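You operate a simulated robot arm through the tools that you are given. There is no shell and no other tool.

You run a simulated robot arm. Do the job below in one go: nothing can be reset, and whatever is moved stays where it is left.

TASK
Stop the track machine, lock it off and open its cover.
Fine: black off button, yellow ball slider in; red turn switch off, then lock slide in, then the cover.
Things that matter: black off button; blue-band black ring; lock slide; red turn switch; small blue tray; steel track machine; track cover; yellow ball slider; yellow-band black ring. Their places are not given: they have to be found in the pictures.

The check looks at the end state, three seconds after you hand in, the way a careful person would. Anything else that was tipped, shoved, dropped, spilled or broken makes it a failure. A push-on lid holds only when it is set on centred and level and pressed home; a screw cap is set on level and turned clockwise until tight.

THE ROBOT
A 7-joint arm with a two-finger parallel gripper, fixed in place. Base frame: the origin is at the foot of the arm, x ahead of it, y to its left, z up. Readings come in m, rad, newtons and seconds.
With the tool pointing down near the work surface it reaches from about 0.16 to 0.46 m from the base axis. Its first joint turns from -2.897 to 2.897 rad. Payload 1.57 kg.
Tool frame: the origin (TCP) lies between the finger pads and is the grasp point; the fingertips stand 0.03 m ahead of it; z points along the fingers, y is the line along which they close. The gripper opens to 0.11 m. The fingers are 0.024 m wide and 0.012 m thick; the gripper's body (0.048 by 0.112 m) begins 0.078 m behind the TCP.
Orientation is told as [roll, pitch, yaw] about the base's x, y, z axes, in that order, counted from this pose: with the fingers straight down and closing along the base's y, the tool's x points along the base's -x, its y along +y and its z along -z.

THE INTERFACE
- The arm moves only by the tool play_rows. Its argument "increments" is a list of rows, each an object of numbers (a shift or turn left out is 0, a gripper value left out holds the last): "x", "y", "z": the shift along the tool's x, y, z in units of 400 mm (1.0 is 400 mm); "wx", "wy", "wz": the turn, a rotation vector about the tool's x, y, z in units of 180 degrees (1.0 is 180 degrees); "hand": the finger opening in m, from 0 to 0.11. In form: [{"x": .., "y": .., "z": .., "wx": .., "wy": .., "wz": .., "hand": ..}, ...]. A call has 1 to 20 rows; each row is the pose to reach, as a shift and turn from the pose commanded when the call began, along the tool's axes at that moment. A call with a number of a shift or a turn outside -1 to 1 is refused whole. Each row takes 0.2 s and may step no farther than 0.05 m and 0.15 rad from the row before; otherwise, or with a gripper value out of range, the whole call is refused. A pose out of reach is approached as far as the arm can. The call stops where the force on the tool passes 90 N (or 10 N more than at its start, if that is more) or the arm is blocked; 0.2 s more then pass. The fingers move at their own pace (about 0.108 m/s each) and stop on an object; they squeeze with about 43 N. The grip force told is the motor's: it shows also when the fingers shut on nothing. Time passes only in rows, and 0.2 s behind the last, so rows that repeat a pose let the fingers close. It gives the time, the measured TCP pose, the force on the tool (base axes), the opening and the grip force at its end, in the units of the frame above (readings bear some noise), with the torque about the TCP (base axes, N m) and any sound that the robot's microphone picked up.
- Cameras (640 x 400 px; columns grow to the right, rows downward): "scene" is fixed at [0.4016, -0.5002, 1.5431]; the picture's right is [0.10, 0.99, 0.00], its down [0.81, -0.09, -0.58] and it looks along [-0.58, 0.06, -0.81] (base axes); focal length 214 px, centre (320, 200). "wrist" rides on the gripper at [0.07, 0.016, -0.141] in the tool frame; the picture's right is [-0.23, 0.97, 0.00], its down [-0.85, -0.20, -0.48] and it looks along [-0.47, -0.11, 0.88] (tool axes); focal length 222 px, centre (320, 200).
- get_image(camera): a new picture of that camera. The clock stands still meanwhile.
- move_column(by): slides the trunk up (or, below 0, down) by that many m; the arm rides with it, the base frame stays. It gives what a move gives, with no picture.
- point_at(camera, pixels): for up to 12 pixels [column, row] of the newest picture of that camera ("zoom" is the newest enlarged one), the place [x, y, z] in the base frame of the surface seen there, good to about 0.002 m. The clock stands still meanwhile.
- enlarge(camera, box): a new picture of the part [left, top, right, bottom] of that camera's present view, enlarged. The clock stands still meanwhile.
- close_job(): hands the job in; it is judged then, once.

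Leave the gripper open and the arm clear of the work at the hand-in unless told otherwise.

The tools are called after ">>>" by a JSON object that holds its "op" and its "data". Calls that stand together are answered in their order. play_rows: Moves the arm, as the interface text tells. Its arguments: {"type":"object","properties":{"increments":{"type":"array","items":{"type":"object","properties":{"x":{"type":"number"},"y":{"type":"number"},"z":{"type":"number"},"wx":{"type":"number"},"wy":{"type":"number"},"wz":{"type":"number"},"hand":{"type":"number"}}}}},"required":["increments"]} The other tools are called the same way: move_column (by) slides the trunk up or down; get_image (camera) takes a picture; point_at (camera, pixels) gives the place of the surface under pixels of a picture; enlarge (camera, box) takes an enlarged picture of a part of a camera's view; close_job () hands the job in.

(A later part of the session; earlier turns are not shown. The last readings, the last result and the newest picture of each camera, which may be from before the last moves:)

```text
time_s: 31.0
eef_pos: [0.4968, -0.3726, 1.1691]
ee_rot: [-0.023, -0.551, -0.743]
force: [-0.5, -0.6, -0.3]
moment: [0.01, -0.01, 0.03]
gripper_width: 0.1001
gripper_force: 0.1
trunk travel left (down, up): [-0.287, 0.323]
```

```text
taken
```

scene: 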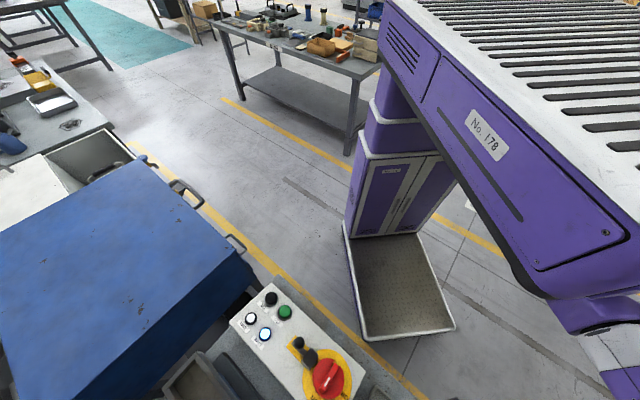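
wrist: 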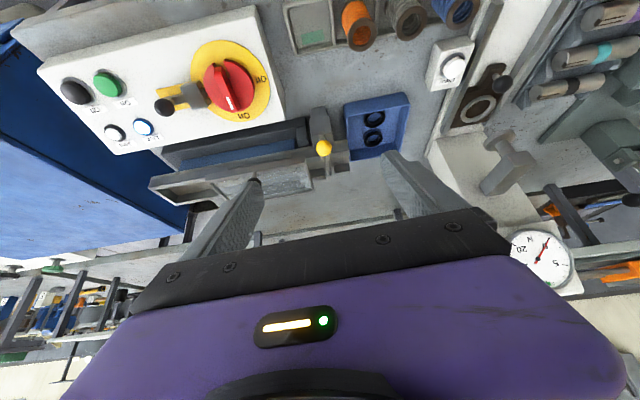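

>>> {"op": "enlarge", "data": {"camera": "wrist", "box": [250, 95, 410, 195]}}

>>> {"op": "point_at", "data": {"camera": "zoom", "pixels": [[297, 215], [290, 180], [280, 130], [310, 280], [310, 300], [260, 290], [340, 290], [280, 60], [390, 200], [230, 300], [170, 300], [310, 330]]}}

```text
4.00 times, centred on (330, 145) of wrist
```

zoom: 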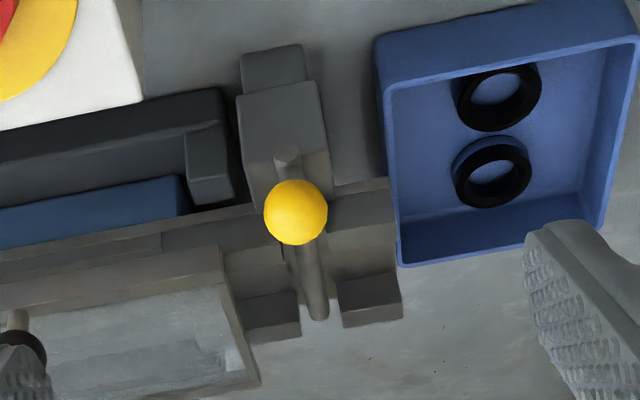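

```text
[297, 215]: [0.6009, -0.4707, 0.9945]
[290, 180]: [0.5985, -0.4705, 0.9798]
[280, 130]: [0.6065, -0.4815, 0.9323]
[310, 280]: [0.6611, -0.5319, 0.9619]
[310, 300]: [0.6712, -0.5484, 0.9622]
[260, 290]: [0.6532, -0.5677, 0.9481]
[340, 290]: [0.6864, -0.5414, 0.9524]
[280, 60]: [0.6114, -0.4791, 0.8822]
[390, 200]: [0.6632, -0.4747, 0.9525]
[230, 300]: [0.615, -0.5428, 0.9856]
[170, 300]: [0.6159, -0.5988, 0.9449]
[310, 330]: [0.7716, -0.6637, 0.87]
```

The slider now bars the track fully (rod crosses to (0.675,-0.552)). Next the red switch; I zoom on it.

>>> {"op": "enlarge", "data": {"camera": "wrist", "box": [140, 30, 300, 130]}}

>>> {"op": "point_at", "data": {"camera": "zoom", "pixels": [[326, 203], [348, 293], [365, 285], [340, 165], [400, 180], [360, 310], [310, 230], [395, 250], [420, 345], [485, 190], [280, 220], [470, 260]]}}

```text
4.00 times, centred on (220, 80) of wrist
```

zoom: 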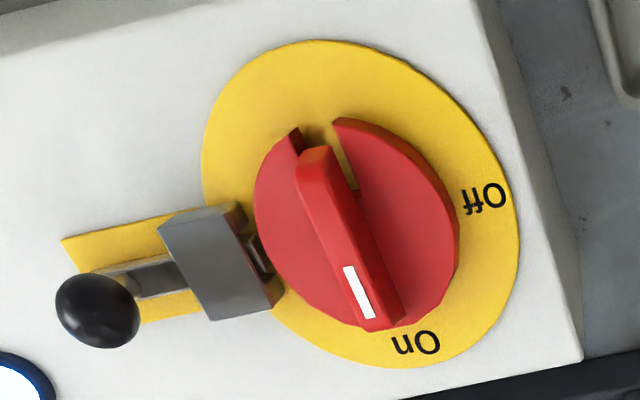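

```text
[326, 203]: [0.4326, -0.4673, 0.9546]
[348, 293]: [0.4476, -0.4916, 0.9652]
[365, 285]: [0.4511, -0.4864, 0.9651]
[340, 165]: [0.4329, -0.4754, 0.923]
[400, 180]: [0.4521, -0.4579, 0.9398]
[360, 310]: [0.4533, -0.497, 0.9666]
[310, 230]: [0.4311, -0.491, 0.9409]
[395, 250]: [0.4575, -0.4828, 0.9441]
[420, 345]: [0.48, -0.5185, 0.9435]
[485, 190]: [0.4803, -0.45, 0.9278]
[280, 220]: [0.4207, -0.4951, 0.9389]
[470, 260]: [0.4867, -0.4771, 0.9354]
```

The rib points to "On" (~-50° in plan), "Off" lies ~90° counter-clockwise seen from above; the disc's notch will then face the lock slide. I measure the panel plane, disc edge and rib sides precisely.

>>> {"op": "point_at", "data": {"camera": "zoom", "pixels": [[60, 170], [545, 300], [150, 60], [450, 60], [200, 370], [545, 345], [315, 50], [515, 240], [210, 160], [300, 340], [370, 360], [420, 75]]}}

>>> {"op": "point_at", "data": {"camera": "zoom", "pixels": [[318, 158], [308, 175], [334, 170], [352, 320], [398, 315], [372, 318], [262, 200], [452, 230], [280, 150], [400, 155], [345, 122], [440, 285]]}}

```text
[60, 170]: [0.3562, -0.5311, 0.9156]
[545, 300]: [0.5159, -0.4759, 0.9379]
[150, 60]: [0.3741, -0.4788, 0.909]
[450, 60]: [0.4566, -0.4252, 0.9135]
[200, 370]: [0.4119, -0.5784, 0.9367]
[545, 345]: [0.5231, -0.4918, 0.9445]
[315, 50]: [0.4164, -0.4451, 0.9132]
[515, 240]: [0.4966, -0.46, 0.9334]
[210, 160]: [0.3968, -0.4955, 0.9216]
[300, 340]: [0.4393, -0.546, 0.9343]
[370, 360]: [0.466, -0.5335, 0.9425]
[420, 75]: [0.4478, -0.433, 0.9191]
```

```text
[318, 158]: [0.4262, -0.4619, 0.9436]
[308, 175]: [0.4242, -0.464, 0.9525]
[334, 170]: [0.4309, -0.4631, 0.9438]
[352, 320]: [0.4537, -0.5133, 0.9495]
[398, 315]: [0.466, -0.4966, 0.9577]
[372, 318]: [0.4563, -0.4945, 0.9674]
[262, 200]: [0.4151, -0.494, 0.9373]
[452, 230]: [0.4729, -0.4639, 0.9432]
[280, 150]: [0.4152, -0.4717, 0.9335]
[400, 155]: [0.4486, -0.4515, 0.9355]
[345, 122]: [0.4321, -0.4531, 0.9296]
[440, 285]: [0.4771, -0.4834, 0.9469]
```

Fit results: panel tilts 16° up toward v=(0.69,-0.72); switch axis meets the panel at C=(0.449,-0.485,0.929), normal n=(-0.19,0.20,0.96). Disc top is 14 mm, rib top 34 mm above the panel; rib is along v ("On"), "Off" is exactly +90° CCW. I set the hand tilt to 16° (aligned with n) and the opening to 30 mm.

>>> {"op": "play_rows", "data": {"increments": [{"wy": 0.045, "hand": 0.03}, {"wy": 0.09}, {"wy": 0.09}]}}

```text
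time_s: 31.8
eef_pos: [0.4884, -0.3665, 1.1674]
ee_rot: [0.0, -0.281, -0.785]
force: [-0.1, -0.1, 0.3]
moment: [0.02, 0.01, -0.01]
gripper_width: 0.0298
gripper_force: 0.3
trunk travel left (down, up): [-0.287, 0.323]
```

Now I move over the switch axis (110 mm sideways), then down along the axis to 100 mm above the panel (tips at ~70 mm, above the rib).

>>> {"op": "play_rows", "data": {"increments": [{"x": 0.01, "y": -0.09}, {"x": 0.02, "y": -0.18}, {"x": 0.0316, "y": -0.2773}, {"x": 0.0316, "y": -0.2773, "z": 0.1}, {"x": 0.0316, "y": -0.2773, "z": 0.2}, {"x": 0.0316, "y": -0.2773, "z": 0.3}, {"x": 0.0316, "y": -0.2773, "z": 0.3625}, {"x": 0.0316, "y": -0.2773, "z": 0.3625}]}}

>>> {"op": "get_image", "data": {"camera": "wrist"}}

>>> {"op": "get_image", "data": {"camera": "scene"}}

```text
time_s: 33.6
eef_pos: [0.4298, -0.4642, 1.0245]
ee_rot: [0.001, -0.284, -0.785]
force: [1.4, 0.6, -0.1]
moment: [0.01, -0.02, -0.02]
gripper_width: 0.0298
gripper_force: 0.0
trunk travel left (down, up): [-0.287, 0.323]
```

```text
taken
```

wrist: 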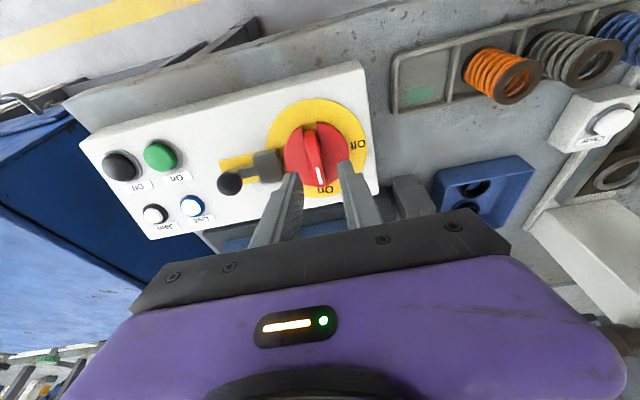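

```text
taken
```

scene: 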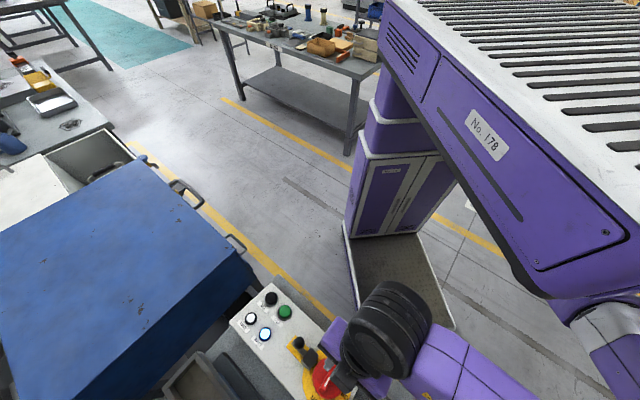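

The fingers flank the rib (around (317,178)). I descend 45 mm along the axis, then check.

>>> {"op": "play_rows", "data": {"increments": [{"z": 0.04}, {"z": 0.08}, {"z": 0.1}, {"z": 0.1125}, {"z": 0.1125}]}}

>>> {"op": "enlarge", "data": {"camera": "wrist", "box": [220, 120, 420, 245]}}

```text
time_s: 34.8
eef_pos: [0.4392, -0.4744, 0.9793]
ee_rot: [0.0, -0.282, -0.785]
force: [-0.5, 0.1, 0.1]
moment: [-0.01, 0.01, 0.01]
gripper_width: 0.03
gripper_force: 0.1
trunk travel left (down, up): [-0.287, 0.323]
```

```text
3.20 times, centred on (320, 182) of wrist
```

zoom: 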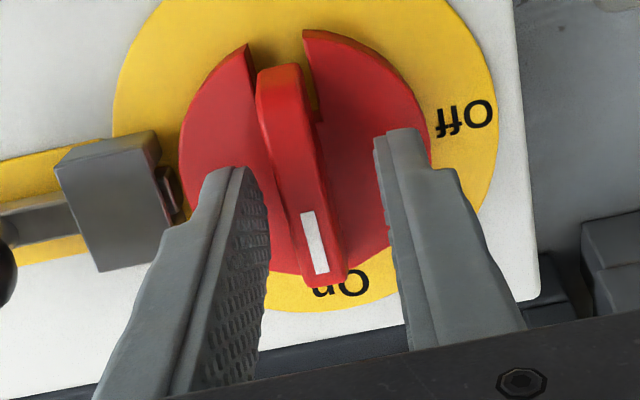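

Good alignment. I go 4 mm further and close the fingers on the rib.

>>> {"op": "play_rows", "data": {"increments": [{"z": 0.01}, {"z": 0.01, "hand": 0}, {"z": 0.01}, {"z": 0.01}]}}

>>> {"op": "enlarge", "data": {"camera": "wrist", "box": [220, 120, 420, 245]}}

```text
time_s: 35.8
eef_pos: [0.4383, -0.4785, 0.976]
ee_rot: [-0.01, -0.283, -0.786]
force: [-21.0, -29.2, -10.0]
moment: [-0.92, -0.25, 0.02]
gripper_width: 0.0117
gripper_force: 29.6
trunk travel left (down, up): [-0.287, 0.323]
```

```text
3.20 times, centred on (320, 182) of wrist
```

zoom: 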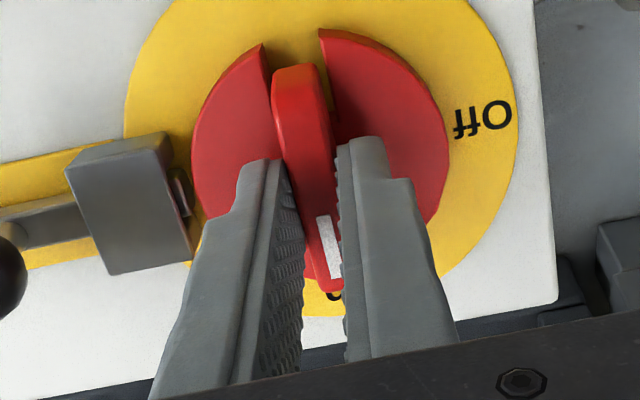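

Gripped (11.7 mm wide), but side force shows I'm ~3 mm off toward +u. I shift -3 mm along tool y to relieve it.

>>> {"op": "play_rows", "data": {"increments": [{"y": -0.0075}, {"y": -0.0075}]}}

```text
time_s: 36.4
eef_pos: [0.4375, -0.4789, 0.9758]
ee_rot: [-0.006, -0.281, -0.784]
force: [-12.6, -24.4, 1.5]
moment: [0.21, 0.77, -0.09]
gripper_width: 0.012
gripper_force: 29.6
trunk travel left (down, up): [-0.287, 0.323]
```

Force along -u is still ~26 N; I shift another 2 mm.

>>> {"op": "play_rows", "data": {"increments": [{"y": -0.005}, {"y": -0.005}]}}

```text
time_s: 37.0
eef_pos: [0.4371, -0.4774, 0.9767]
ee_rot: [0.0, -0.284, -0.784]
force: [-4.4, -13.1, 12.4]
moment: [0.14, 0.63, -0.1]
gripper_width: 0.0121
gripper_force: 29.1
trunk travel left (down, up): [-0.287, 0.323]
```

Now I turn counter-clockwise (negative about tool z) 21° in three rows and check.

>>> {"op": "play_rows", "data": {"increments": [{"wz": -0.04}, {"wz": -0.08}, {"wz": -0.12}]}}

>>> {"op": "enlarge", "data": {"camera": "wrist", "box": [220, 120, 420, 245]}}

```text
time_s: 37.8
eef_pos: [0.4381, -0.4784, 0.9771]
ee_rot: [-0.105, -0.263, -0.391]
force: [0.8, -1.5, 13.7]
moment: [-0.21, -0.04, -0.12]
gripper_width: 0.0117
gripper_force: 29.0
trunk travel left (down, up): [-0.287, 0.323]
```

```text
3.20 times, centred on (320, 182) of wrist
```

zoom: 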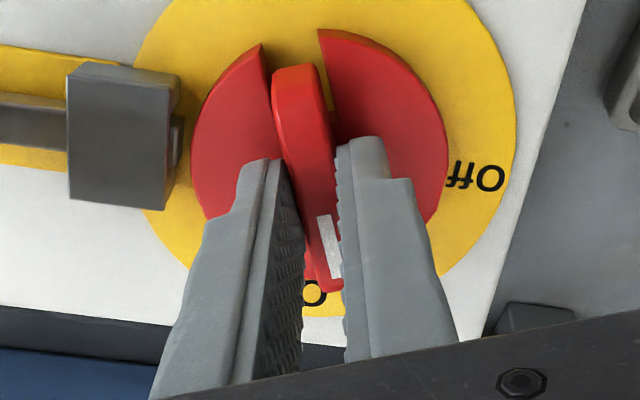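

The switch turns freely with the hand. I turn another 54°.

>>> {"op": "play_rows", "data": {"increments": [{"wz": -0.04}, {"wz": -0.08}, {"wz": -0.12}, {"wz": -0.16}, {"wz": -0.2}, {"wz": -0.24}, {"wz": -0.28}, {"wz": -0.3}]}}

>>> {"op": "enlarge", "data": {"camera": "wrist", "box": [220, 100, 420, 245]}}

```text
time_s: 39.6
eef_pos: [0.4368, -0.4781, 0.9744]
ee_rot: [-0.273, -0.07, 0.548]
force: [14.2, 14.4, 4.9]
moment: [-0.17, -0.19, 0.15]
gripper_width: 0.0119
gripper_force: 29.0
trunk travel left (down, up): [-0.287, 0.323]
```

```text
2.76 times, centred on (320, 172) of wrist
```

zoom: 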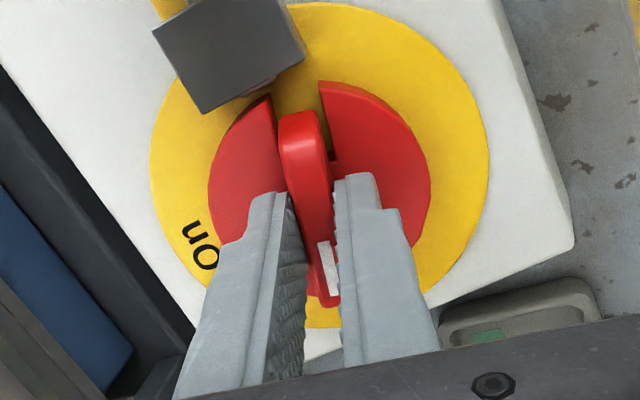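

The notch is nearing the lock slide. I turn the last ~15° in small steps.

>>> {"op": "play_rows", "data": {"increments": [{"wz": -0.03}, {"wz": -0.06}, {"wz": -0.08}, {"wz": -0.08}]}}

>>> {"op": "enlarge", "data": {"camera": "wrist", "box": [220, 80, 420, 245]}}

>>> {"op": "enlarge", "data": {"camera": "scene", "box": [220, 280, 400, 400]}}

```text
time_s: 40.6
eef_pos: [0.4363, -0.4766, 0.9769]
ee_rot: [-0.283, -0.002, 0.788]
force: [11.5, 17.6, 3.2]
moment: [0.07, -0.31, -0.01]
gripper_width: 0.0117
gripper_force: 29.0
trunk travel left (down, up): [-0.287, 0.323]
```

```text
2.42 times, centred on (320, 162) of wrist
```

zoom: 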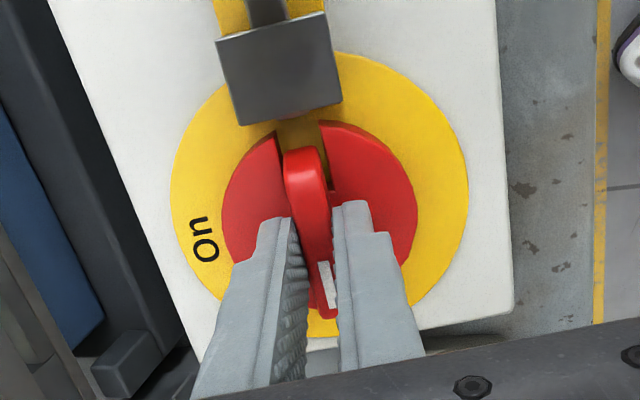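

```text
3.33 times, centred on (310, 340) of scene
```

zoom: 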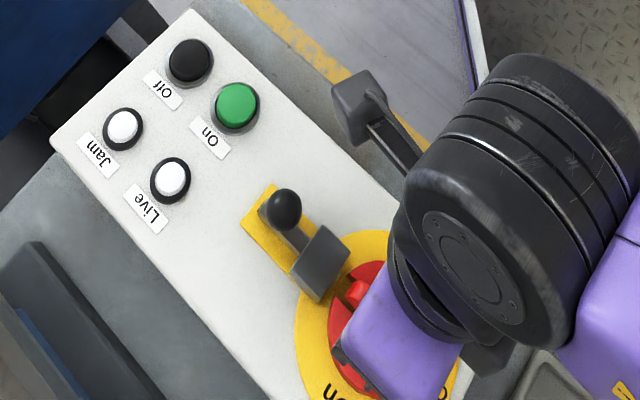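

Live lamp is now dark: the switch is at Off after 90°. I open the fingers and withdraw along the axis, then look.

>>> {"op": "play_rows", "data": {"increments": [{"hand": 0.03}, {"hand": 0.03}, {"z": -0.06}, {"z": -0.15}, {"z": -0.25}, {"z": -0.35}]}}

>>> {"op": "get_image", "data": {"camera": "wrist"}}

>>> {"op": "enlarge", "data": {"camera": "wrist", "box": [220, 50, 420, 200]}}

```text
time_s: 42.0
eef_pos: [0.4049, -0.4533, 1.0966]
ee_rot: [-0.243, 0.007, 0.78]
force: [0.2, -0.4, 0.0]
moment: [0.02, 0.0, -0.01]
gripper_width: 0.0301
gripper_force: 0.1
trunk travel left (down, up): [-0.287, 0.323]
```

```text
taken
```

wrist: 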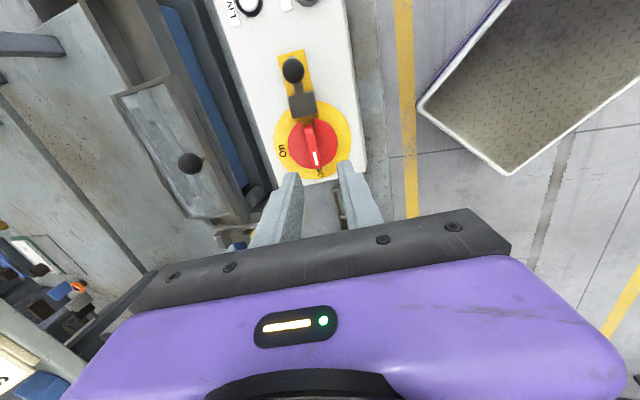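

```text
2.67 times, centred on (320, 125) of wrist
```

zoom: 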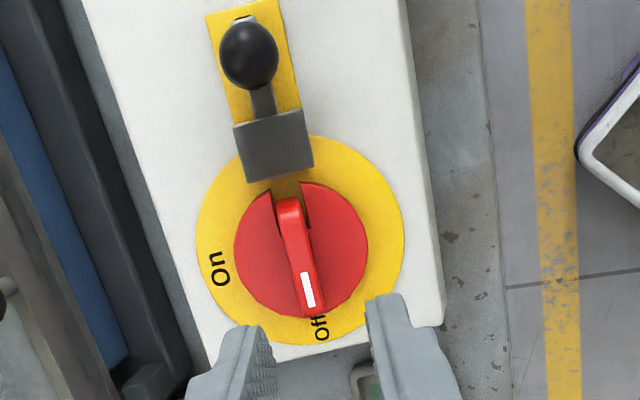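

Pointer is at Off, notch faces the lock slide. I measure knob (248,55), slot rear (245,15), block (272,145), notch (285,190).

>>> {"op": "point_at", "data": {"camera": "zoom", "pixels": [[248, 55], [225, 55], [275, 55], [248, 30], [248, 82], [262, 105], [245, 130], [300, 130], [272, 172], [285, 188], [243, 14], [280, 100]]}}

```text
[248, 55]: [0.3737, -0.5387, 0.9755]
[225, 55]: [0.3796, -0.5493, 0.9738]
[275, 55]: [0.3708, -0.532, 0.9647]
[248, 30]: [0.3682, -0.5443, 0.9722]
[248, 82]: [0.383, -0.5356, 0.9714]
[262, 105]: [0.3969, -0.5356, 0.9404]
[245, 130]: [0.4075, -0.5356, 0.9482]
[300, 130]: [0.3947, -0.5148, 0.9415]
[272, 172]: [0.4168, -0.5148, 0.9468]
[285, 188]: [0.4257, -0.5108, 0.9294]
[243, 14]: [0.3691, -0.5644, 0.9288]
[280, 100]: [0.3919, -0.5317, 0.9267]
```

Knob centre is ~(0.3755,-0.541,0.966), 92 mm behind the switch axis along -u and centred on the slide line. I'll push it toward the switch with closed fingers from behind. I close the hand and move to 28 mm clear behind it, staying high (tip ~90 mm above panel).

>>> {"op": "play_rows", "data": {"increments": [{"x": 0.08, "y": 0.002, "z": 0.04, "hand": 0}, {"x": 0.16, "y": 0.004, "z": 0.085}, {"x": 0.24, "y": 0.006, "z": 0.125}, {"x": 0.323, "y": 0.0085, "z": 0.17}, {"x": 0.323, "y": 0.0085, "z": 0.17}]}}

>>> {"op": "get_image", "data": {"camera": "wrist"}}

>>> {"op": "get_image", "data": {"camera": "scene"}}

```text
time_s: 43.2
eef_pos: [0.3282, -0.5542, 1.0464]
ee_rot: [-0.285, 0.001, 0.786]
force: [0.8, 0.1, 1.3]
moment: [-0.01, -0.02, 0.0]
gripper_width: 0.0
gripper_force: 21.3
trunk travel left (down, up): [-0.287, 0.323]
```

```text
taken
```

wrist: 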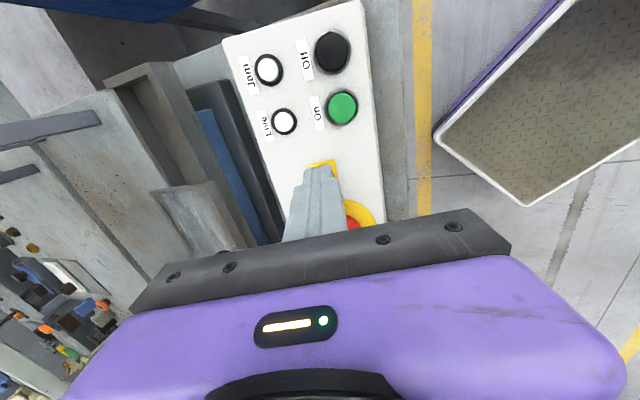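

```text
taken
```

scene: 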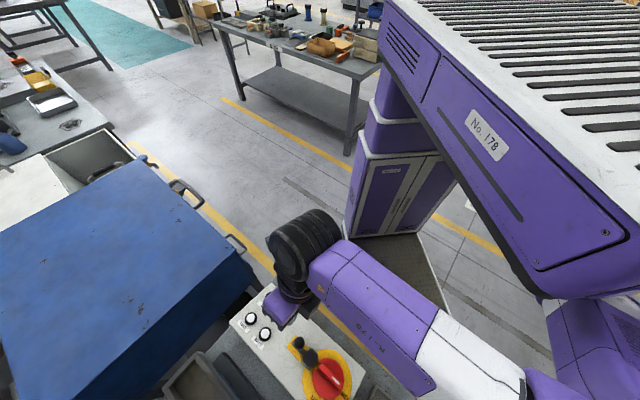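

Position is as planned. I descend 63 mm along the panel normal (tip ~25 mm above panel).

>>> {"op": "play_rows", "data": {"increments": [{"z": 0.05}, {"z": 0.1}, {"z": 0.14}, {"z": 0.158}, {"z": 0.158}]}}

>>> {"op": "enlarge", "data": {"camera": "wrist", "box": [220, 60, 420, 245]}}

>>> {"op": "enlarge", "data": {"camera": "scene", "box": [220, 280, 400, 400]}}

```text
time_s: 44.4
eef_pos: [0.3417, -0.5667, 0.9834]
ee_rot: [-0.283, 0.0, 0.787]
force: [-0.2, 0.4, -0.2]
moment: [-0.06, 0.02, 0.0]
gripper_width: 0.0001
gripper_force: 21.4
trunk travel left (down, up): [-0.287, 0.323]
```

```text
2.16 times, centred on (320, 152) of wrist
```

zoom: 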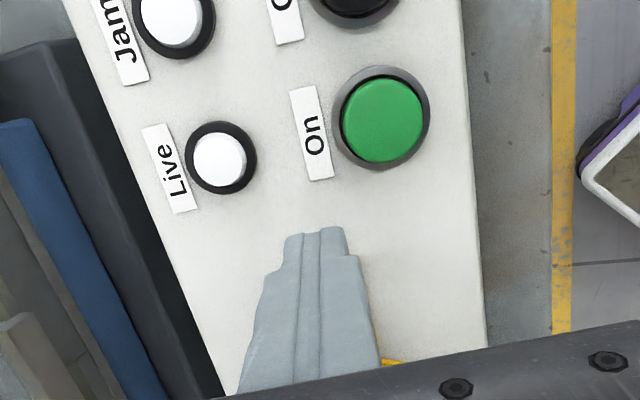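

```text
3.33 times, centred on (310, 340) of scene
```

zoom: 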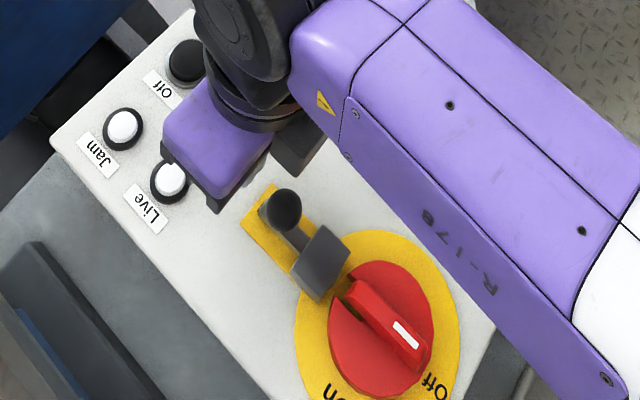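

The scene picture shows knob and hand in line. I push along u (tool -x): 15 mm fast, then 3 mm steps, checking force.

>>> {"op": "play_rows", "data": {"increments": [{"x": -0.02}, {"x": -0.0375}, {"x": -0.045}, {"x": -0.0525}, {"x": -0.06}]}}

>>> {"op": "play_rows", "data": {"increments": [{"x": -0.0075}, {"x": -0.015}, {"x": -0.0225}]}}

>>> {"op": "enlarge", "data": {"camera": "scene", "box": [220, 280, 400, 400]}}

```text
time_s: 45.6
eef_pos: [0.358, -0.5499, 0.9837]
ee_rot: [-0.283, 0.001, 0.785]
force: [-0.5, -0.9, -1.4]
moment: [0.01, 0.03, 0.01]
gripper_width: 0.0001
gripper_force: 21.3
trunk travel left (down, up): [-0.287, 0.323]
```

```text
time_s: 46.4
eef_pos: [0.3645, -0.5434, 0.984]
ee_rot: [-0.282, -0.001, 0.785]
force: [-0.6, -0.5, -0.4]
moment: [-0.02, -0.01, 0.03]
gripper_width: 0.0
gripper_force: 21.3
trunk travel left (down, up): [-0.287, 0.323]
```

```text
3.33 times, centred on (310, 340) of scene
```

zoom: 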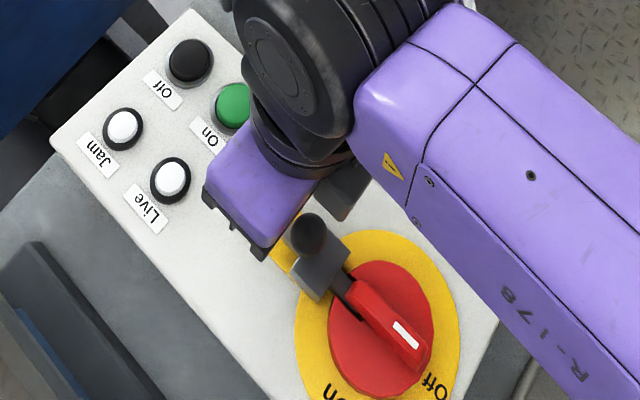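

The knob has moved toward the switch and the tongue is entering the notch. I continue in 2 mm steps until force rises.

>>> {"op": "play_rows", "data": {"increments": [{"x": -0.005}, {"x": -0.01}, {"x": -0.015}]}}

>>> {"op": "enlarge", "data": {"camera": "scene", "box": [220, 280, 400, 400]}}

```text
time_s: 47.2
eef_pos: [0.369, -0.5408, 0.9842]
ee_rot: [-0.284, 0.003, 0.785]
force: [-3.6, -5.5, 0.6]
moment: [-0.09, 0.1, -0.05]
gripper_width: 0.0
gripper_force: 21.3
trunk travel left (down, up): [-0.287, 0.323]
```

```text
3.33 times, centred on (310, 340) of scene
```

zoom: 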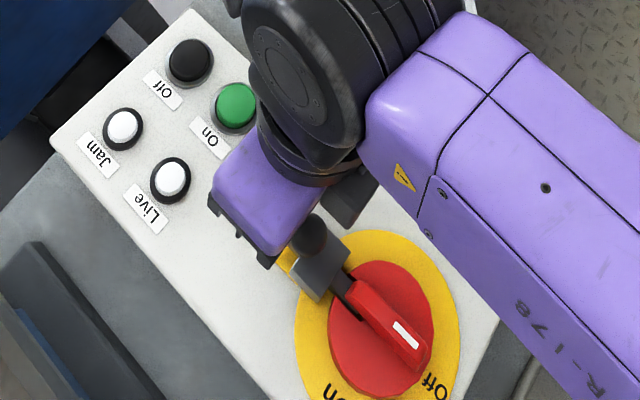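

Force begins to rise (6 N). One more small push to seat it.

>>> {"op": "play_rows", "data": {"increments": [{"x": -0.005}, {"x": -0.01}]}}

```text
time_s: 47.8
eef_pos: [0.3686, -0.5391, 0.9843]
ee_rot: [-0.286, 0.009, 0.78]
force: [-18.7, -31.3, -5.7]
moment: [-0.83, 0.41, -0.41]
gripper_width: 0.0
gripper_force: 22.1
trunk travel left (down, up): [-0.287, 0.323]
```

It is against its stop (36 N). I back off 25 mm, rise, and check.

>>> {"op": "play_rows", "data": {"increments": [{"x": 0.04}, {"x": 0.07}, {"x": 0.08, "z": -0.1}, {"x": 0.08, "z": -0.2}, {"x": 0.08, "z": -0.2}]}}

>>> {"op": "enlarge", "data": {"camera": "scene", "box": [220, 280, 400, 400]}}

```text
time_s: 49.0
eef_pos: [0.3329, -0.5435, 1.0612]
ee_rot: [-0.281, 0.001, 0.786]
force: [0.0, 0.5, -0.7]
moment: [0.02, 0.01, -0.02]
gripper_width: 0.0002
gripper_force: 21.8
trunk travel left (down, up): [-0.287, 0.323]
```

```text
3.33 times, centred on (310, 340) of scene
```

zoom: 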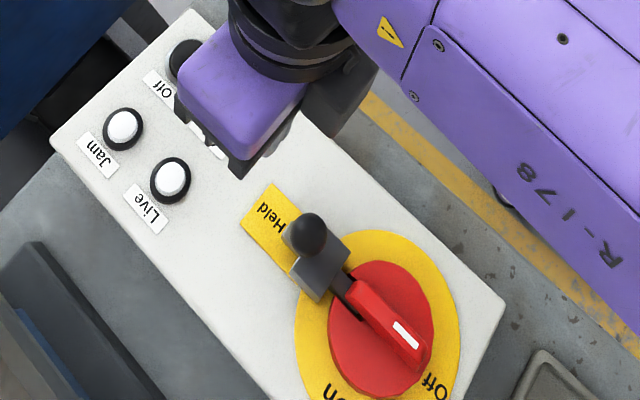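

The label "Held" is now uncovered: the lock slide is in. Next the cover. I raise the trunk, turn back to yaw -45° and view the track cover.

>>> {"op": "move_column", "data": {"by": 0.15}}

>>> {"op": "play_rows", "data": {"increments": [{"wz": 0.045}, {"wz": 0.09}, {"wz": 0.135}, {"wz": 0.18}, {"wz": 0.225}, {"wz": 0.27}, {"wz": 0.315}, {"wz": 0.36}, {"wz": 0.405}, {"wz": 0.45}, {"wz": 0.5, "hand": 0.1}, {"wz": 0.5}]}}

>>> {"op": "get_image", "data": {"camera": "wrist"}}

```text
time_s: 50.7
eef_pos: [0.3333, -0.5444, 1.2104]
ee_rot: [-0.283, 0.0, 0.786]
force: [-1.0, 0.0, 0.7]
moment: [0.01, 0.0, -0.01]
gripper_width: 0.0
gripper_force: 21.2
trunk travel left (down, up): [-0.437, 0.173]
```

```text
refused: row 11 steps farther than a row can; nothing moved
```

```text
taken
```

wrist: 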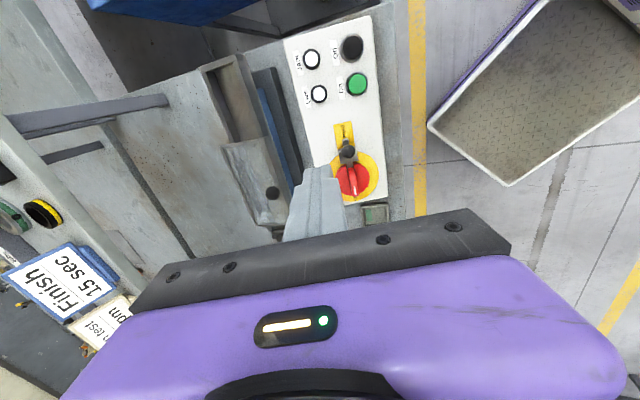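

The turn was refused (step too large); but this view shows the track cover at (255,185). I zoom.

>>> {"op": "enlarge", "data": {"camera": "wrist", "box": [180, 40, 340, 240]}}

>>> {"op": "enlarge", "data": {"camera": "wrist", "box": [200, 120, 320, 240]}}

>>> {"op": "play_rows", "data": {"increments": [{"wz": 0.045}, {"wz": 0.09}, {"wz": 0.135}, {"wz": 0.18}, {"wz": 0.225}, {"wz": 0.27}, {"wz": 0.315}, {"wz": 0.36}, {"wz": 0.405}, {"wz": 0.45}, {"wz": 0.48, "hand": 0.1}, {"wz": 0.5}]}}

>>> {"op": "get_image", "data": {"camera": "wrist"}}

```text
2.00 times, centred on (260, 140) of wrist
```

zoom: 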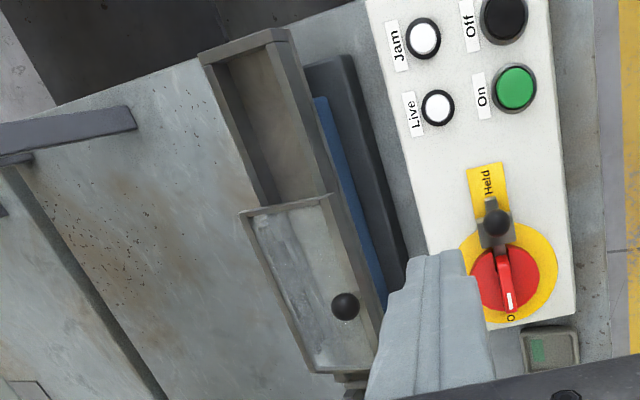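

```text
3.33 times, centred on (260, 180) of wrist
```

zoom: 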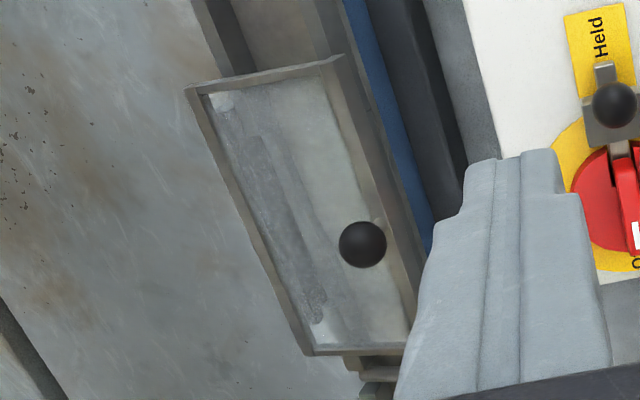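

```text
time_s: 53.3
eef_pos: [0.3333, -0.5429, 1.2112]
ee_rot: [-0.001, -0.282, -0.787]
force: [0.3, 0.3, -0.3]
moment: [0.0, 0.0, -0.03]
gripper_width: 0.1002
gripper_force: 0.0
trunk travel left (down, up): [-0.437, 0.173]
```

```text
taken
```

wrist: 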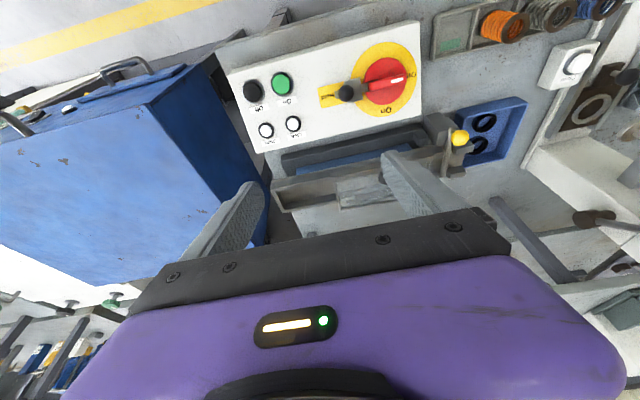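

I zoom to understand the cover (slide or hinge).

>>> {"op": "enlarge", "data": {"camera": "wrist", "box": [260, 110, 480, 250]}}

>>> {"op": "enlarge", "data": {"camera": "wrist", "box": [330, 150, 430, 212]}}

```text
2.86 times, centred on (370, 180) of wrist
```

zoom: 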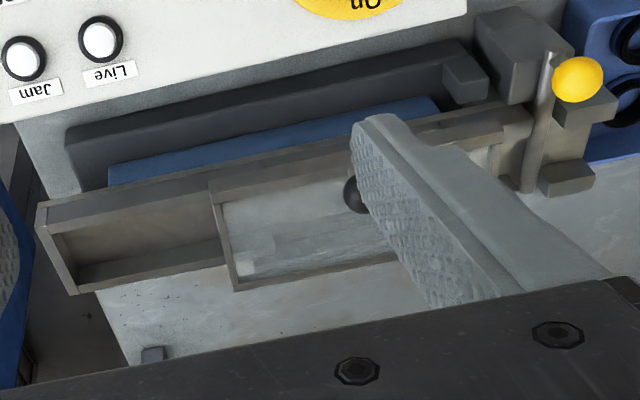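

```text
6.40 times, centred on (380, 181) of wrist
```

zoom: 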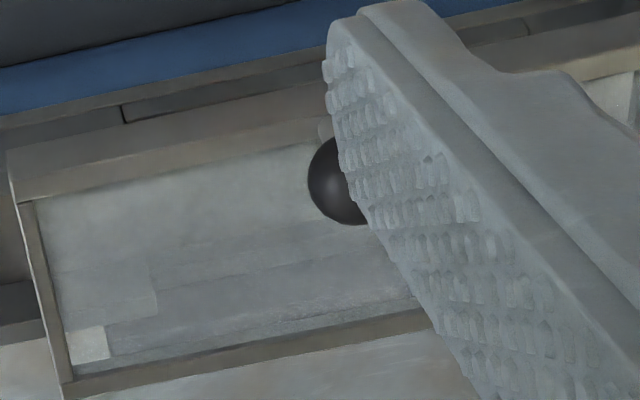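

>>> {"op": "play_rows", "data": {"increments": [{"x": 0.08, "y": 0.08, "hand": 0}, {"x": 0.16, "y": 0.16}, {"x": 0.22, "y": 0.24}, {"x": 0.22, "y": 0.32}, {"x": 0.22, "y": 0.32}]}}

>>> {"op": "get_image", "data": {"camera": "wrist"}}

>>> {"op": "enlarge", "data": {"camera": "wrist", "box": [180, 120, 380, 245]}}

```text
time_s: 54.5
eef_pos: [0.3633, -0.3922, 1.1873]
ee_rot: [-0.001, -0.283, -0.786]
force: [-0.1, -0.2, -0.7]
moment: [0.0, 0.05, 0.0]
gripper_width: 0.0003
gripper_force: 21.2
trunk travel left (down, up): [-0.437, 0.173]
```

```text
taken
```

wrist: 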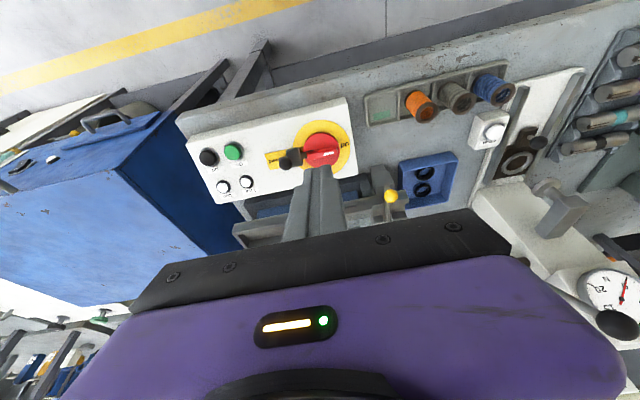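

```text
3.20 times, centred on (280, 182) of wrist
```

zoom: 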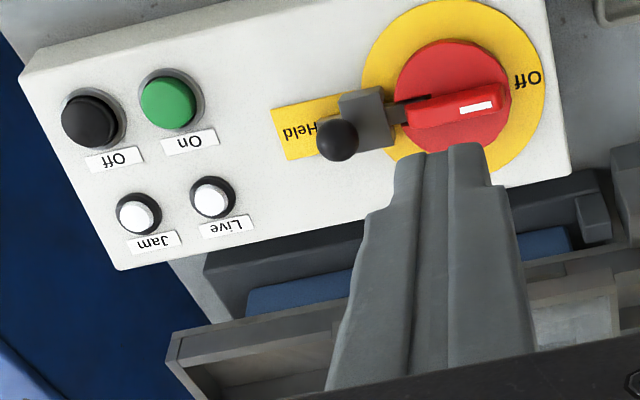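

Fingers hide the cover. I shift a further 0.1 m along +u and tilt outward more.

>>> {"op": "play_rows", "data": {"increments": [{"y": 0.08, "wy": -0.03}, {"y": 0.16, "wy": -0.06}, {"y": 0.25, "wy": -0.08}, {"y": 0.25, "wy": -0.08}]}}

>>> {"op": "enlarge", "data": {"camera": "wrist", "box": [120, 90, 340, 230]}}

>>> {"op": "enlarge", "data": {"camera": "wrist", "box": [150, 120, 310, 220]}}

```text
time_s: 55.2
eef_pos: [0.4447, -0.39, 1.2157]
ee_rot: [-0.106, -0.47, -0.563]
force: [0.6, 0.5, 0.5]
moment: [0.06, -0.02, 0.01]
gripper_width: 0.0
gripper_force: 21.1
out of reach, approached as far as the arm can: row 3
trunk travel left (down, up): [-0.437, 0.173]
stopped in row 3: the arm was blocked; the commanded pose is now the measured one
```

```text
2.86 times, centred on (230, 160) of wrist
```

zoom: 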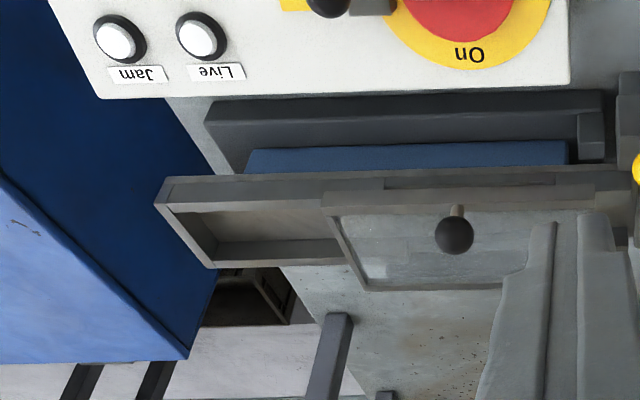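

```text
4.00 times, centred on (230, 170) of wrist
```

zoom: 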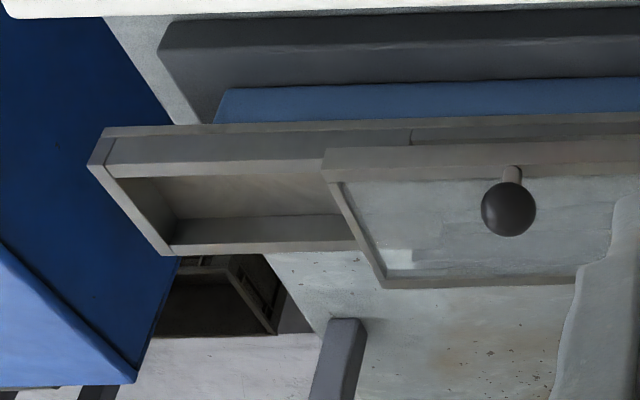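

>>> {"op": "point_at", "data": {"camera": "zoom", "pixels": [[328, 155], [335, 175], [385, 282], [570, 278], [620, 150], [510, 205], [512, 178], [110, 150], [250, 145], [250, 245], [420, 250], [450, 135]]}}

>>> {"op": "point_at", "data": {"camera": "zoom", "pixels": [[400, 160], [400, 130], [500, 125], [300, 205], [340, 210], [370, 265], [480, 282], [250, 230], [250, 170], [450, 200], [500, 100], [500, 60]]}}

```text
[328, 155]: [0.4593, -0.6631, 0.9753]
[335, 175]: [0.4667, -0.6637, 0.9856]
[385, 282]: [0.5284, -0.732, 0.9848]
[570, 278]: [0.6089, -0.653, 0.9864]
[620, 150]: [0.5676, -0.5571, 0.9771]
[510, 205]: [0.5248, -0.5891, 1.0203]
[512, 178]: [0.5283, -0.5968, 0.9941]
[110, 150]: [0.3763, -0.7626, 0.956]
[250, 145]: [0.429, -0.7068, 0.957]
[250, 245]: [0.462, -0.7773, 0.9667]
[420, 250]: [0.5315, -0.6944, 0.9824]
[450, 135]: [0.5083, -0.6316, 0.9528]
```

```text
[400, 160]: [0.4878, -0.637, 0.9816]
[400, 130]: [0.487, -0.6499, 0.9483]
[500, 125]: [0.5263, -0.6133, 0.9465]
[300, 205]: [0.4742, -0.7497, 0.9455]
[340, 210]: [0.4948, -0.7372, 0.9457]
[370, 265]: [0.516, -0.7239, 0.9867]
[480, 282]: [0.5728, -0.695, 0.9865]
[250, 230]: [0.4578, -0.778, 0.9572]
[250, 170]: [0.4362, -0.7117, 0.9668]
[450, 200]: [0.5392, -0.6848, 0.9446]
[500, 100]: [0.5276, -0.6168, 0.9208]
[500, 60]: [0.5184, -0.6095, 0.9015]
```

The cover is a framed clear pane resting over the track (top z≈0.986), 0.2 m long, overhanging the walls; its ball knob (0.527,-0.593,~1.013) sits at the middle of the near long edge, so it should hinge at the far edge. I first re-square the hand (yaw -45°, tilt 16°).

>>> {"op": "play_rows", "data": {"increments": [{"wx": -0.0025, "wy": 0.021, "wz": 0.021}, {"wx": -0.005, "wy": 0.042, "wz": 0.042}, {"wx": -0.0076, "wy": 0.063, "wz": 0.0627}, {"wx": -0.0076, "wy": 0.063, "wz": 0.0627}]}}

```text
time_s: 56.2
eef_pos: [0.4455, -0.3884, 1.2151]
ee_rot: [0.002, -0.281, -0.785]
force: [0.9, -0.1, 0.0]
moment: [0.0, 0.04, 0.03]
gripper_width: 0.0
gripper_force: 21.1
trunk travel left (down, up): [-0.437, 0.173]
```

I test the reach above the cover: moving out to (0.60,-0.66) at z≈1.2 (well above everything).

>>> {"op": "play_rows", "data": {"increments": [{"x": -0.09, "y": -0.026, "z": 0.031}, {"x": -0.18, "y": -0.052, "z": 0.062}, {"x": -0.27, "y": -0.078, "z": 0.093}, {"x": -0.36, "y": -0.104, "z": 0.123}, {"x": -0.45, "y": -0.13, "z": 0.154}, {"x": -0.54, "y": -0.156, "z": 0.185}, {"x": -0.63, "y": -0.182, "z": 0.216}, {"x": -0.714, "y": -0.207, "z": 0.245}]}}

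>>> {"op": "get_image", "data": {"camera": "wrist"}}

>>> {"op": "get_image", "data": {"camera": "scene"}}

```text
time_s: 58.0
eef_pos: [0.6018, -0.6619, 1.2009]
ee_rot: [0.001, -0.284, -0.785]
force: [0.3, 0.4, 0.7]
moment: [-0.03, 0.05, -0.02]
gripper_width: 0.0002
gripper_force: 21.3
trunk travel left (down, up): [-0.437, 0.173]
```

```text
taken
```

wrist: 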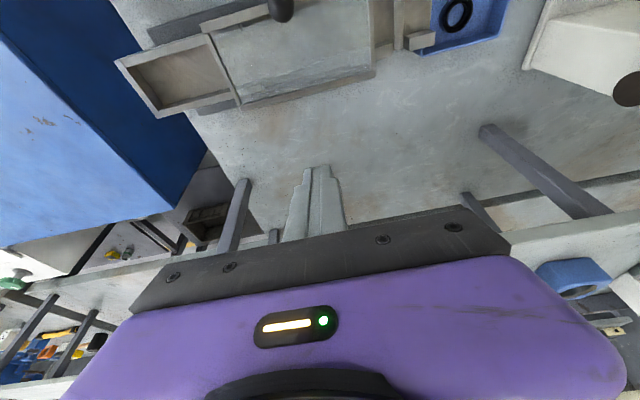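

```text
taken
```

scene: 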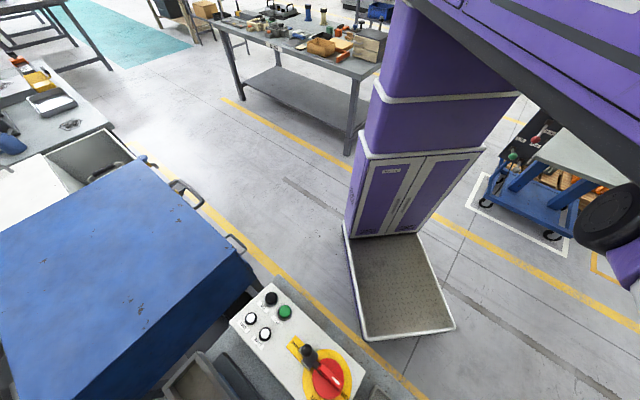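

Reach is fine even at r≈0.9. From here I can see the cover's far edge; zoom to look for hinges.

>>> {"op": "enlarge", "data": {"camera": "wrist", "box": [110, 0, 450, 130]}}

>>> {"op": "enlarge", "data": {"camera": "wrist", "box": [200, 0, 390, 118]}}

```text
1.88 times, centred on (280, 65) of wrist
```

zoom: 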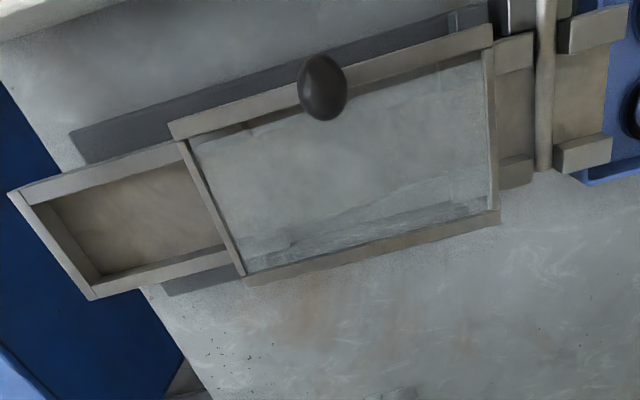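

```text
3.37 times, centred on (295, 59) of wrist
```

zoom: 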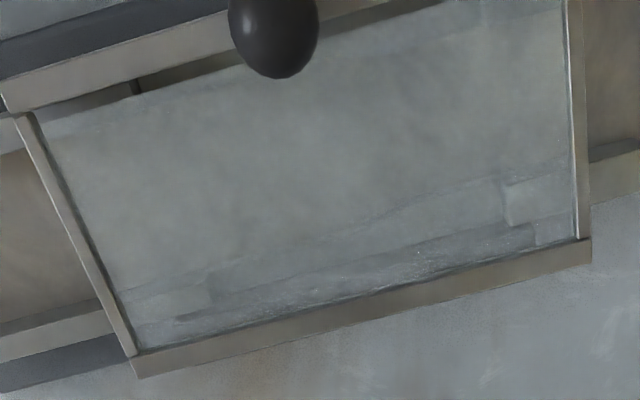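

>>> {"op": "point_at", "data": {"camera": "zoom", "pixels": [[275, 40], [275, 75], [585, 250], [140, 370], [140, 350], [300, 315], [12, 100], [30, 80], [585, 100], [60, 380], [150, 60], [300, 345]]}}

>>> {"op": "enlarge", "data": {"camera": "wrist", "box": [100, 0, 240, 118]}}

```text
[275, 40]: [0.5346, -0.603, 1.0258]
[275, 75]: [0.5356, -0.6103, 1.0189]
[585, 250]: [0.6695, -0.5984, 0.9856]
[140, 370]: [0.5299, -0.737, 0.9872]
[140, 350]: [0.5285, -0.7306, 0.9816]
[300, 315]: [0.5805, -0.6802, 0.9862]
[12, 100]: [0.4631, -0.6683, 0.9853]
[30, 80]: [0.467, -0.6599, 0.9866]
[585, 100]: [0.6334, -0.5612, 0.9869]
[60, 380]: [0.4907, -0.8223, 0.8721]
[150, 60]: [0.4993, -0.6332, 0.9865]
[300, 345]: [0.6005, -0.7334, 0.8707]
```

```text
3.39 times, centred on (170, 59) of wrist
```

zoom: 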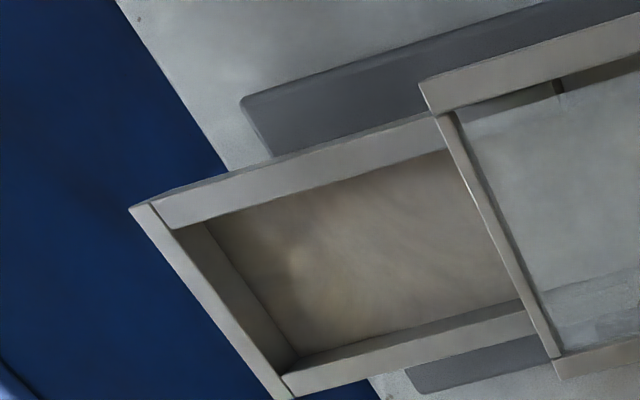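

Ball knob centre is ≈(0.529,-0.597,1.016), mid of the near edge; far edge line (hinge) at v≈0.896. I'll grip the ball with fingers closing along the track direction, so the ball can pivot between pads while the cover swings up. First I move to 80 mm above the grip pose with 60 mm opening.

>>> {"op": "play_rows", "data": {"increments": [{"x": 0.1, "y": -0.005, "hand": 0.06}, {"x": 0.2, "y": -0.01}, {"x": 0.3, "y": -0.014}, {"x": 0.362, "y": -0.014, "z": 0.05}, {"x": 0.362, "y": -0.014, "z": 0.1}, {"x": 0.362, "y": -0.014, "z": 0.1565}, {"x": 0.362, "y": -0.014, "z": 0.1565}]}}

>>> {"op": "get_image", "data": {"camera": "wrist"}}

>>> {"op": "enlarge", "data": {"camera": "wrist", "box": [220, 120, 420, 245]}}

```text
time_s: 59.6
eef_pos: [0.5097, -0.5781, 1.1015]
ee_rot: [0.001, -0.282, -0.786]
force: [0.5, 0.6, -0.4]
moment: [0.0, 0.0, 0.01]
gripper_width: 0.0599
gripper_force: 0.0
trunk travel left (down, up): [-0.437, 0.173]
```

```text
taken
```

wrist: 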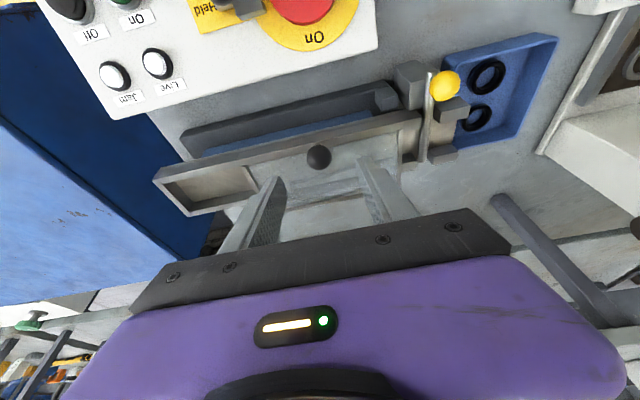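

```text
3.20 times, centred on (320, 182) of wrist
```

zoom: 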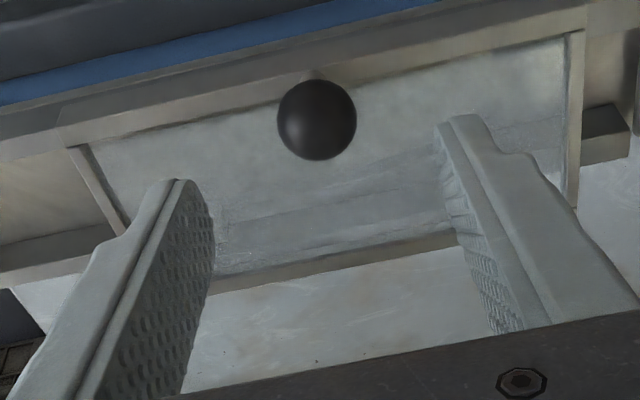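

>>> {"op": "point_at", "data": {"camera": "zoom", "pixels": [[317, 119], [284, 119], [350, 119], [317, 86], [317, 153], [315, 76], [300, 90], [420, 70], [330, 260]]}}

```text
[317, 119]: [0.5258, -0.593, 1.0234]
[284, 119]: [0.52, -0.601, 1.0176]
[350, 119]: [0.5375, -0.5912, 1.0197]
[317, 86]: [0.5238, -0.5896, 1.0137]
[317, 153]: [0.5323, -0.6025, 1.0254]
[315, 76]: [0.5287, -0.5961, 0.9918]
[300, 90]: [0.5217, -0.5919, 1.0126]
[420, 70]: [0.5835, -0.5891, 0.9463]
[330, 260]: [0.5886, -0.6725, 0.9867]
```

Ball centre refined to (0.530,-0.598,1.013), r≈12.5 mm. I descend 84 mm to the grip pose (tips ~7 mm above the cover).

>>> {"op": "play_rows", "data": {"increments": [{"x": -0.003, "z": 0.07}, {"x": -0.0075, "z": 0.14}, {"x": -0.0075, "z": 0.19}, {"x": -0.0075, "z": 0.21}, {"x": -0.0075, "z": 0.21}]}}

>>> {"op": "enlarge", "data": {"camera": "wrist", "box": [220, 120, 420, 245]}}

```text
time_s: 60.9
eef_pos: [0.5291, -0.5966, 1.0209]
ee_rot: [0.002, -0.282, -0.787]
force: [0.1, -0.1, 0.3]
moment: [0.02, -0.01, 0.02]
gripper_width: 0.0602
gripper_force: 0.0
trunk travel left (down, up): [-0.437, 0.173]
```

```text
3.20 times, centred on (320, 182) of wrist
```

zoom: 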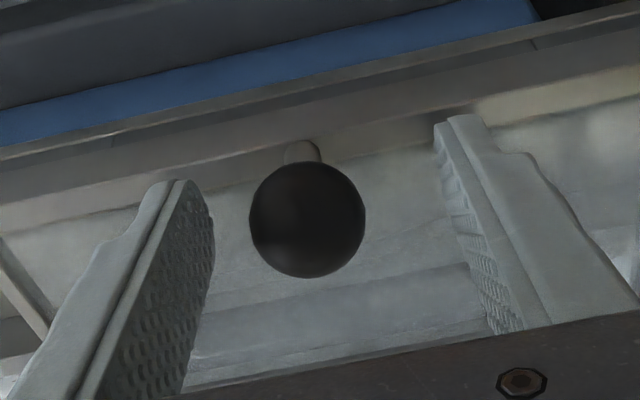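

The ball lies between the pads, a few mm toward -u. I shift -2.5 mm and close on it.

>>> {"op": "play_rows", "data": {"increments": [{"y": -0.006}, {"y": -0.006, "hand": 0.03}, {"y": -0.006, "hand": 0.0}, {"y": -0.006}, {"y": -0.006}]}}

>>> {"op": "enlarge", "data": {"camera": "wrist", "box": [220, 120, 420, 245]}}

```text
time_s: 62.0
eef_pos: [0.5289, -0.5988, 1.0208]
ee_rot: [0.001, -0.281, -0.785]
force: [-2.1, -4.7, -1.7]
moment: [-0.05, 0.03, 0.02]
gripper_width: 0.0272
gripper_force: 37.3
trunk travel left (down, up): [-0.437, 0.173]
```

```text
3.20 times, centred on (320, 182) of wrist
```

zoom: 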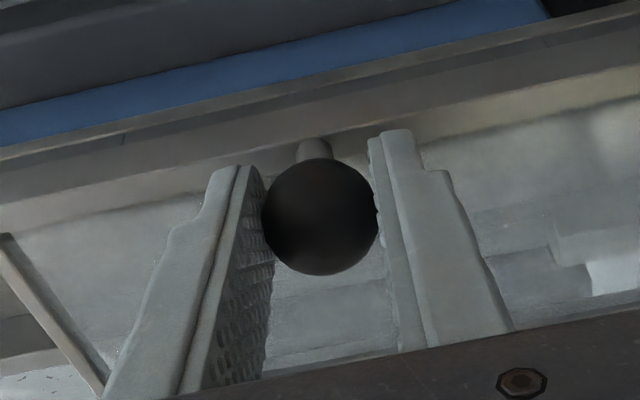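

Gripped (27 mm). I test-lift along a 10° arc about the far edge and read the force.

>>> {"op": "play_rows", "data": {"increments": [{"x": -0.007, "z": -0.0087}, {"x": -0.0136, "z": -0.0174}, {"x": -0.0284, "z": -0.0335}]}}

>>> {"op": "get_image", "data": {"camera": "wrist"}}

>>> {"op": "enlarge", "data": {"camera": "wrist", "box": [120, 80, 440, 245]}}

```text
time_s: 62.9
eef_pos: [0.533, -0.6025, 1.0358]
ee_rot: [0.001, -0.279, -0.788]
force: [-9.9, 3.4, -8.2]
moment: [0.73, 0.83, -0.01]
gripper_width: 0.0274
gripper_force: 37.6
trunk travel left (down, up): [-0.437, 0.173]
```

```text
taken
```

wrist: 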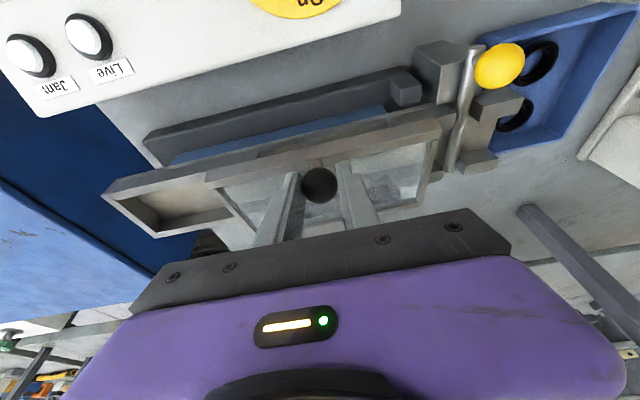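

```text
2.00 times, centred on (280, 162) of wrist
```

zoom: 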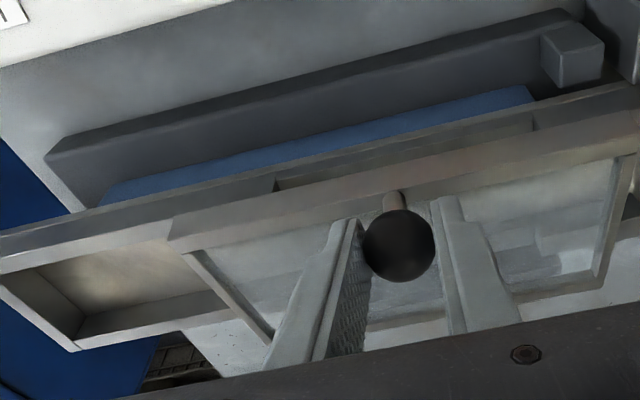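

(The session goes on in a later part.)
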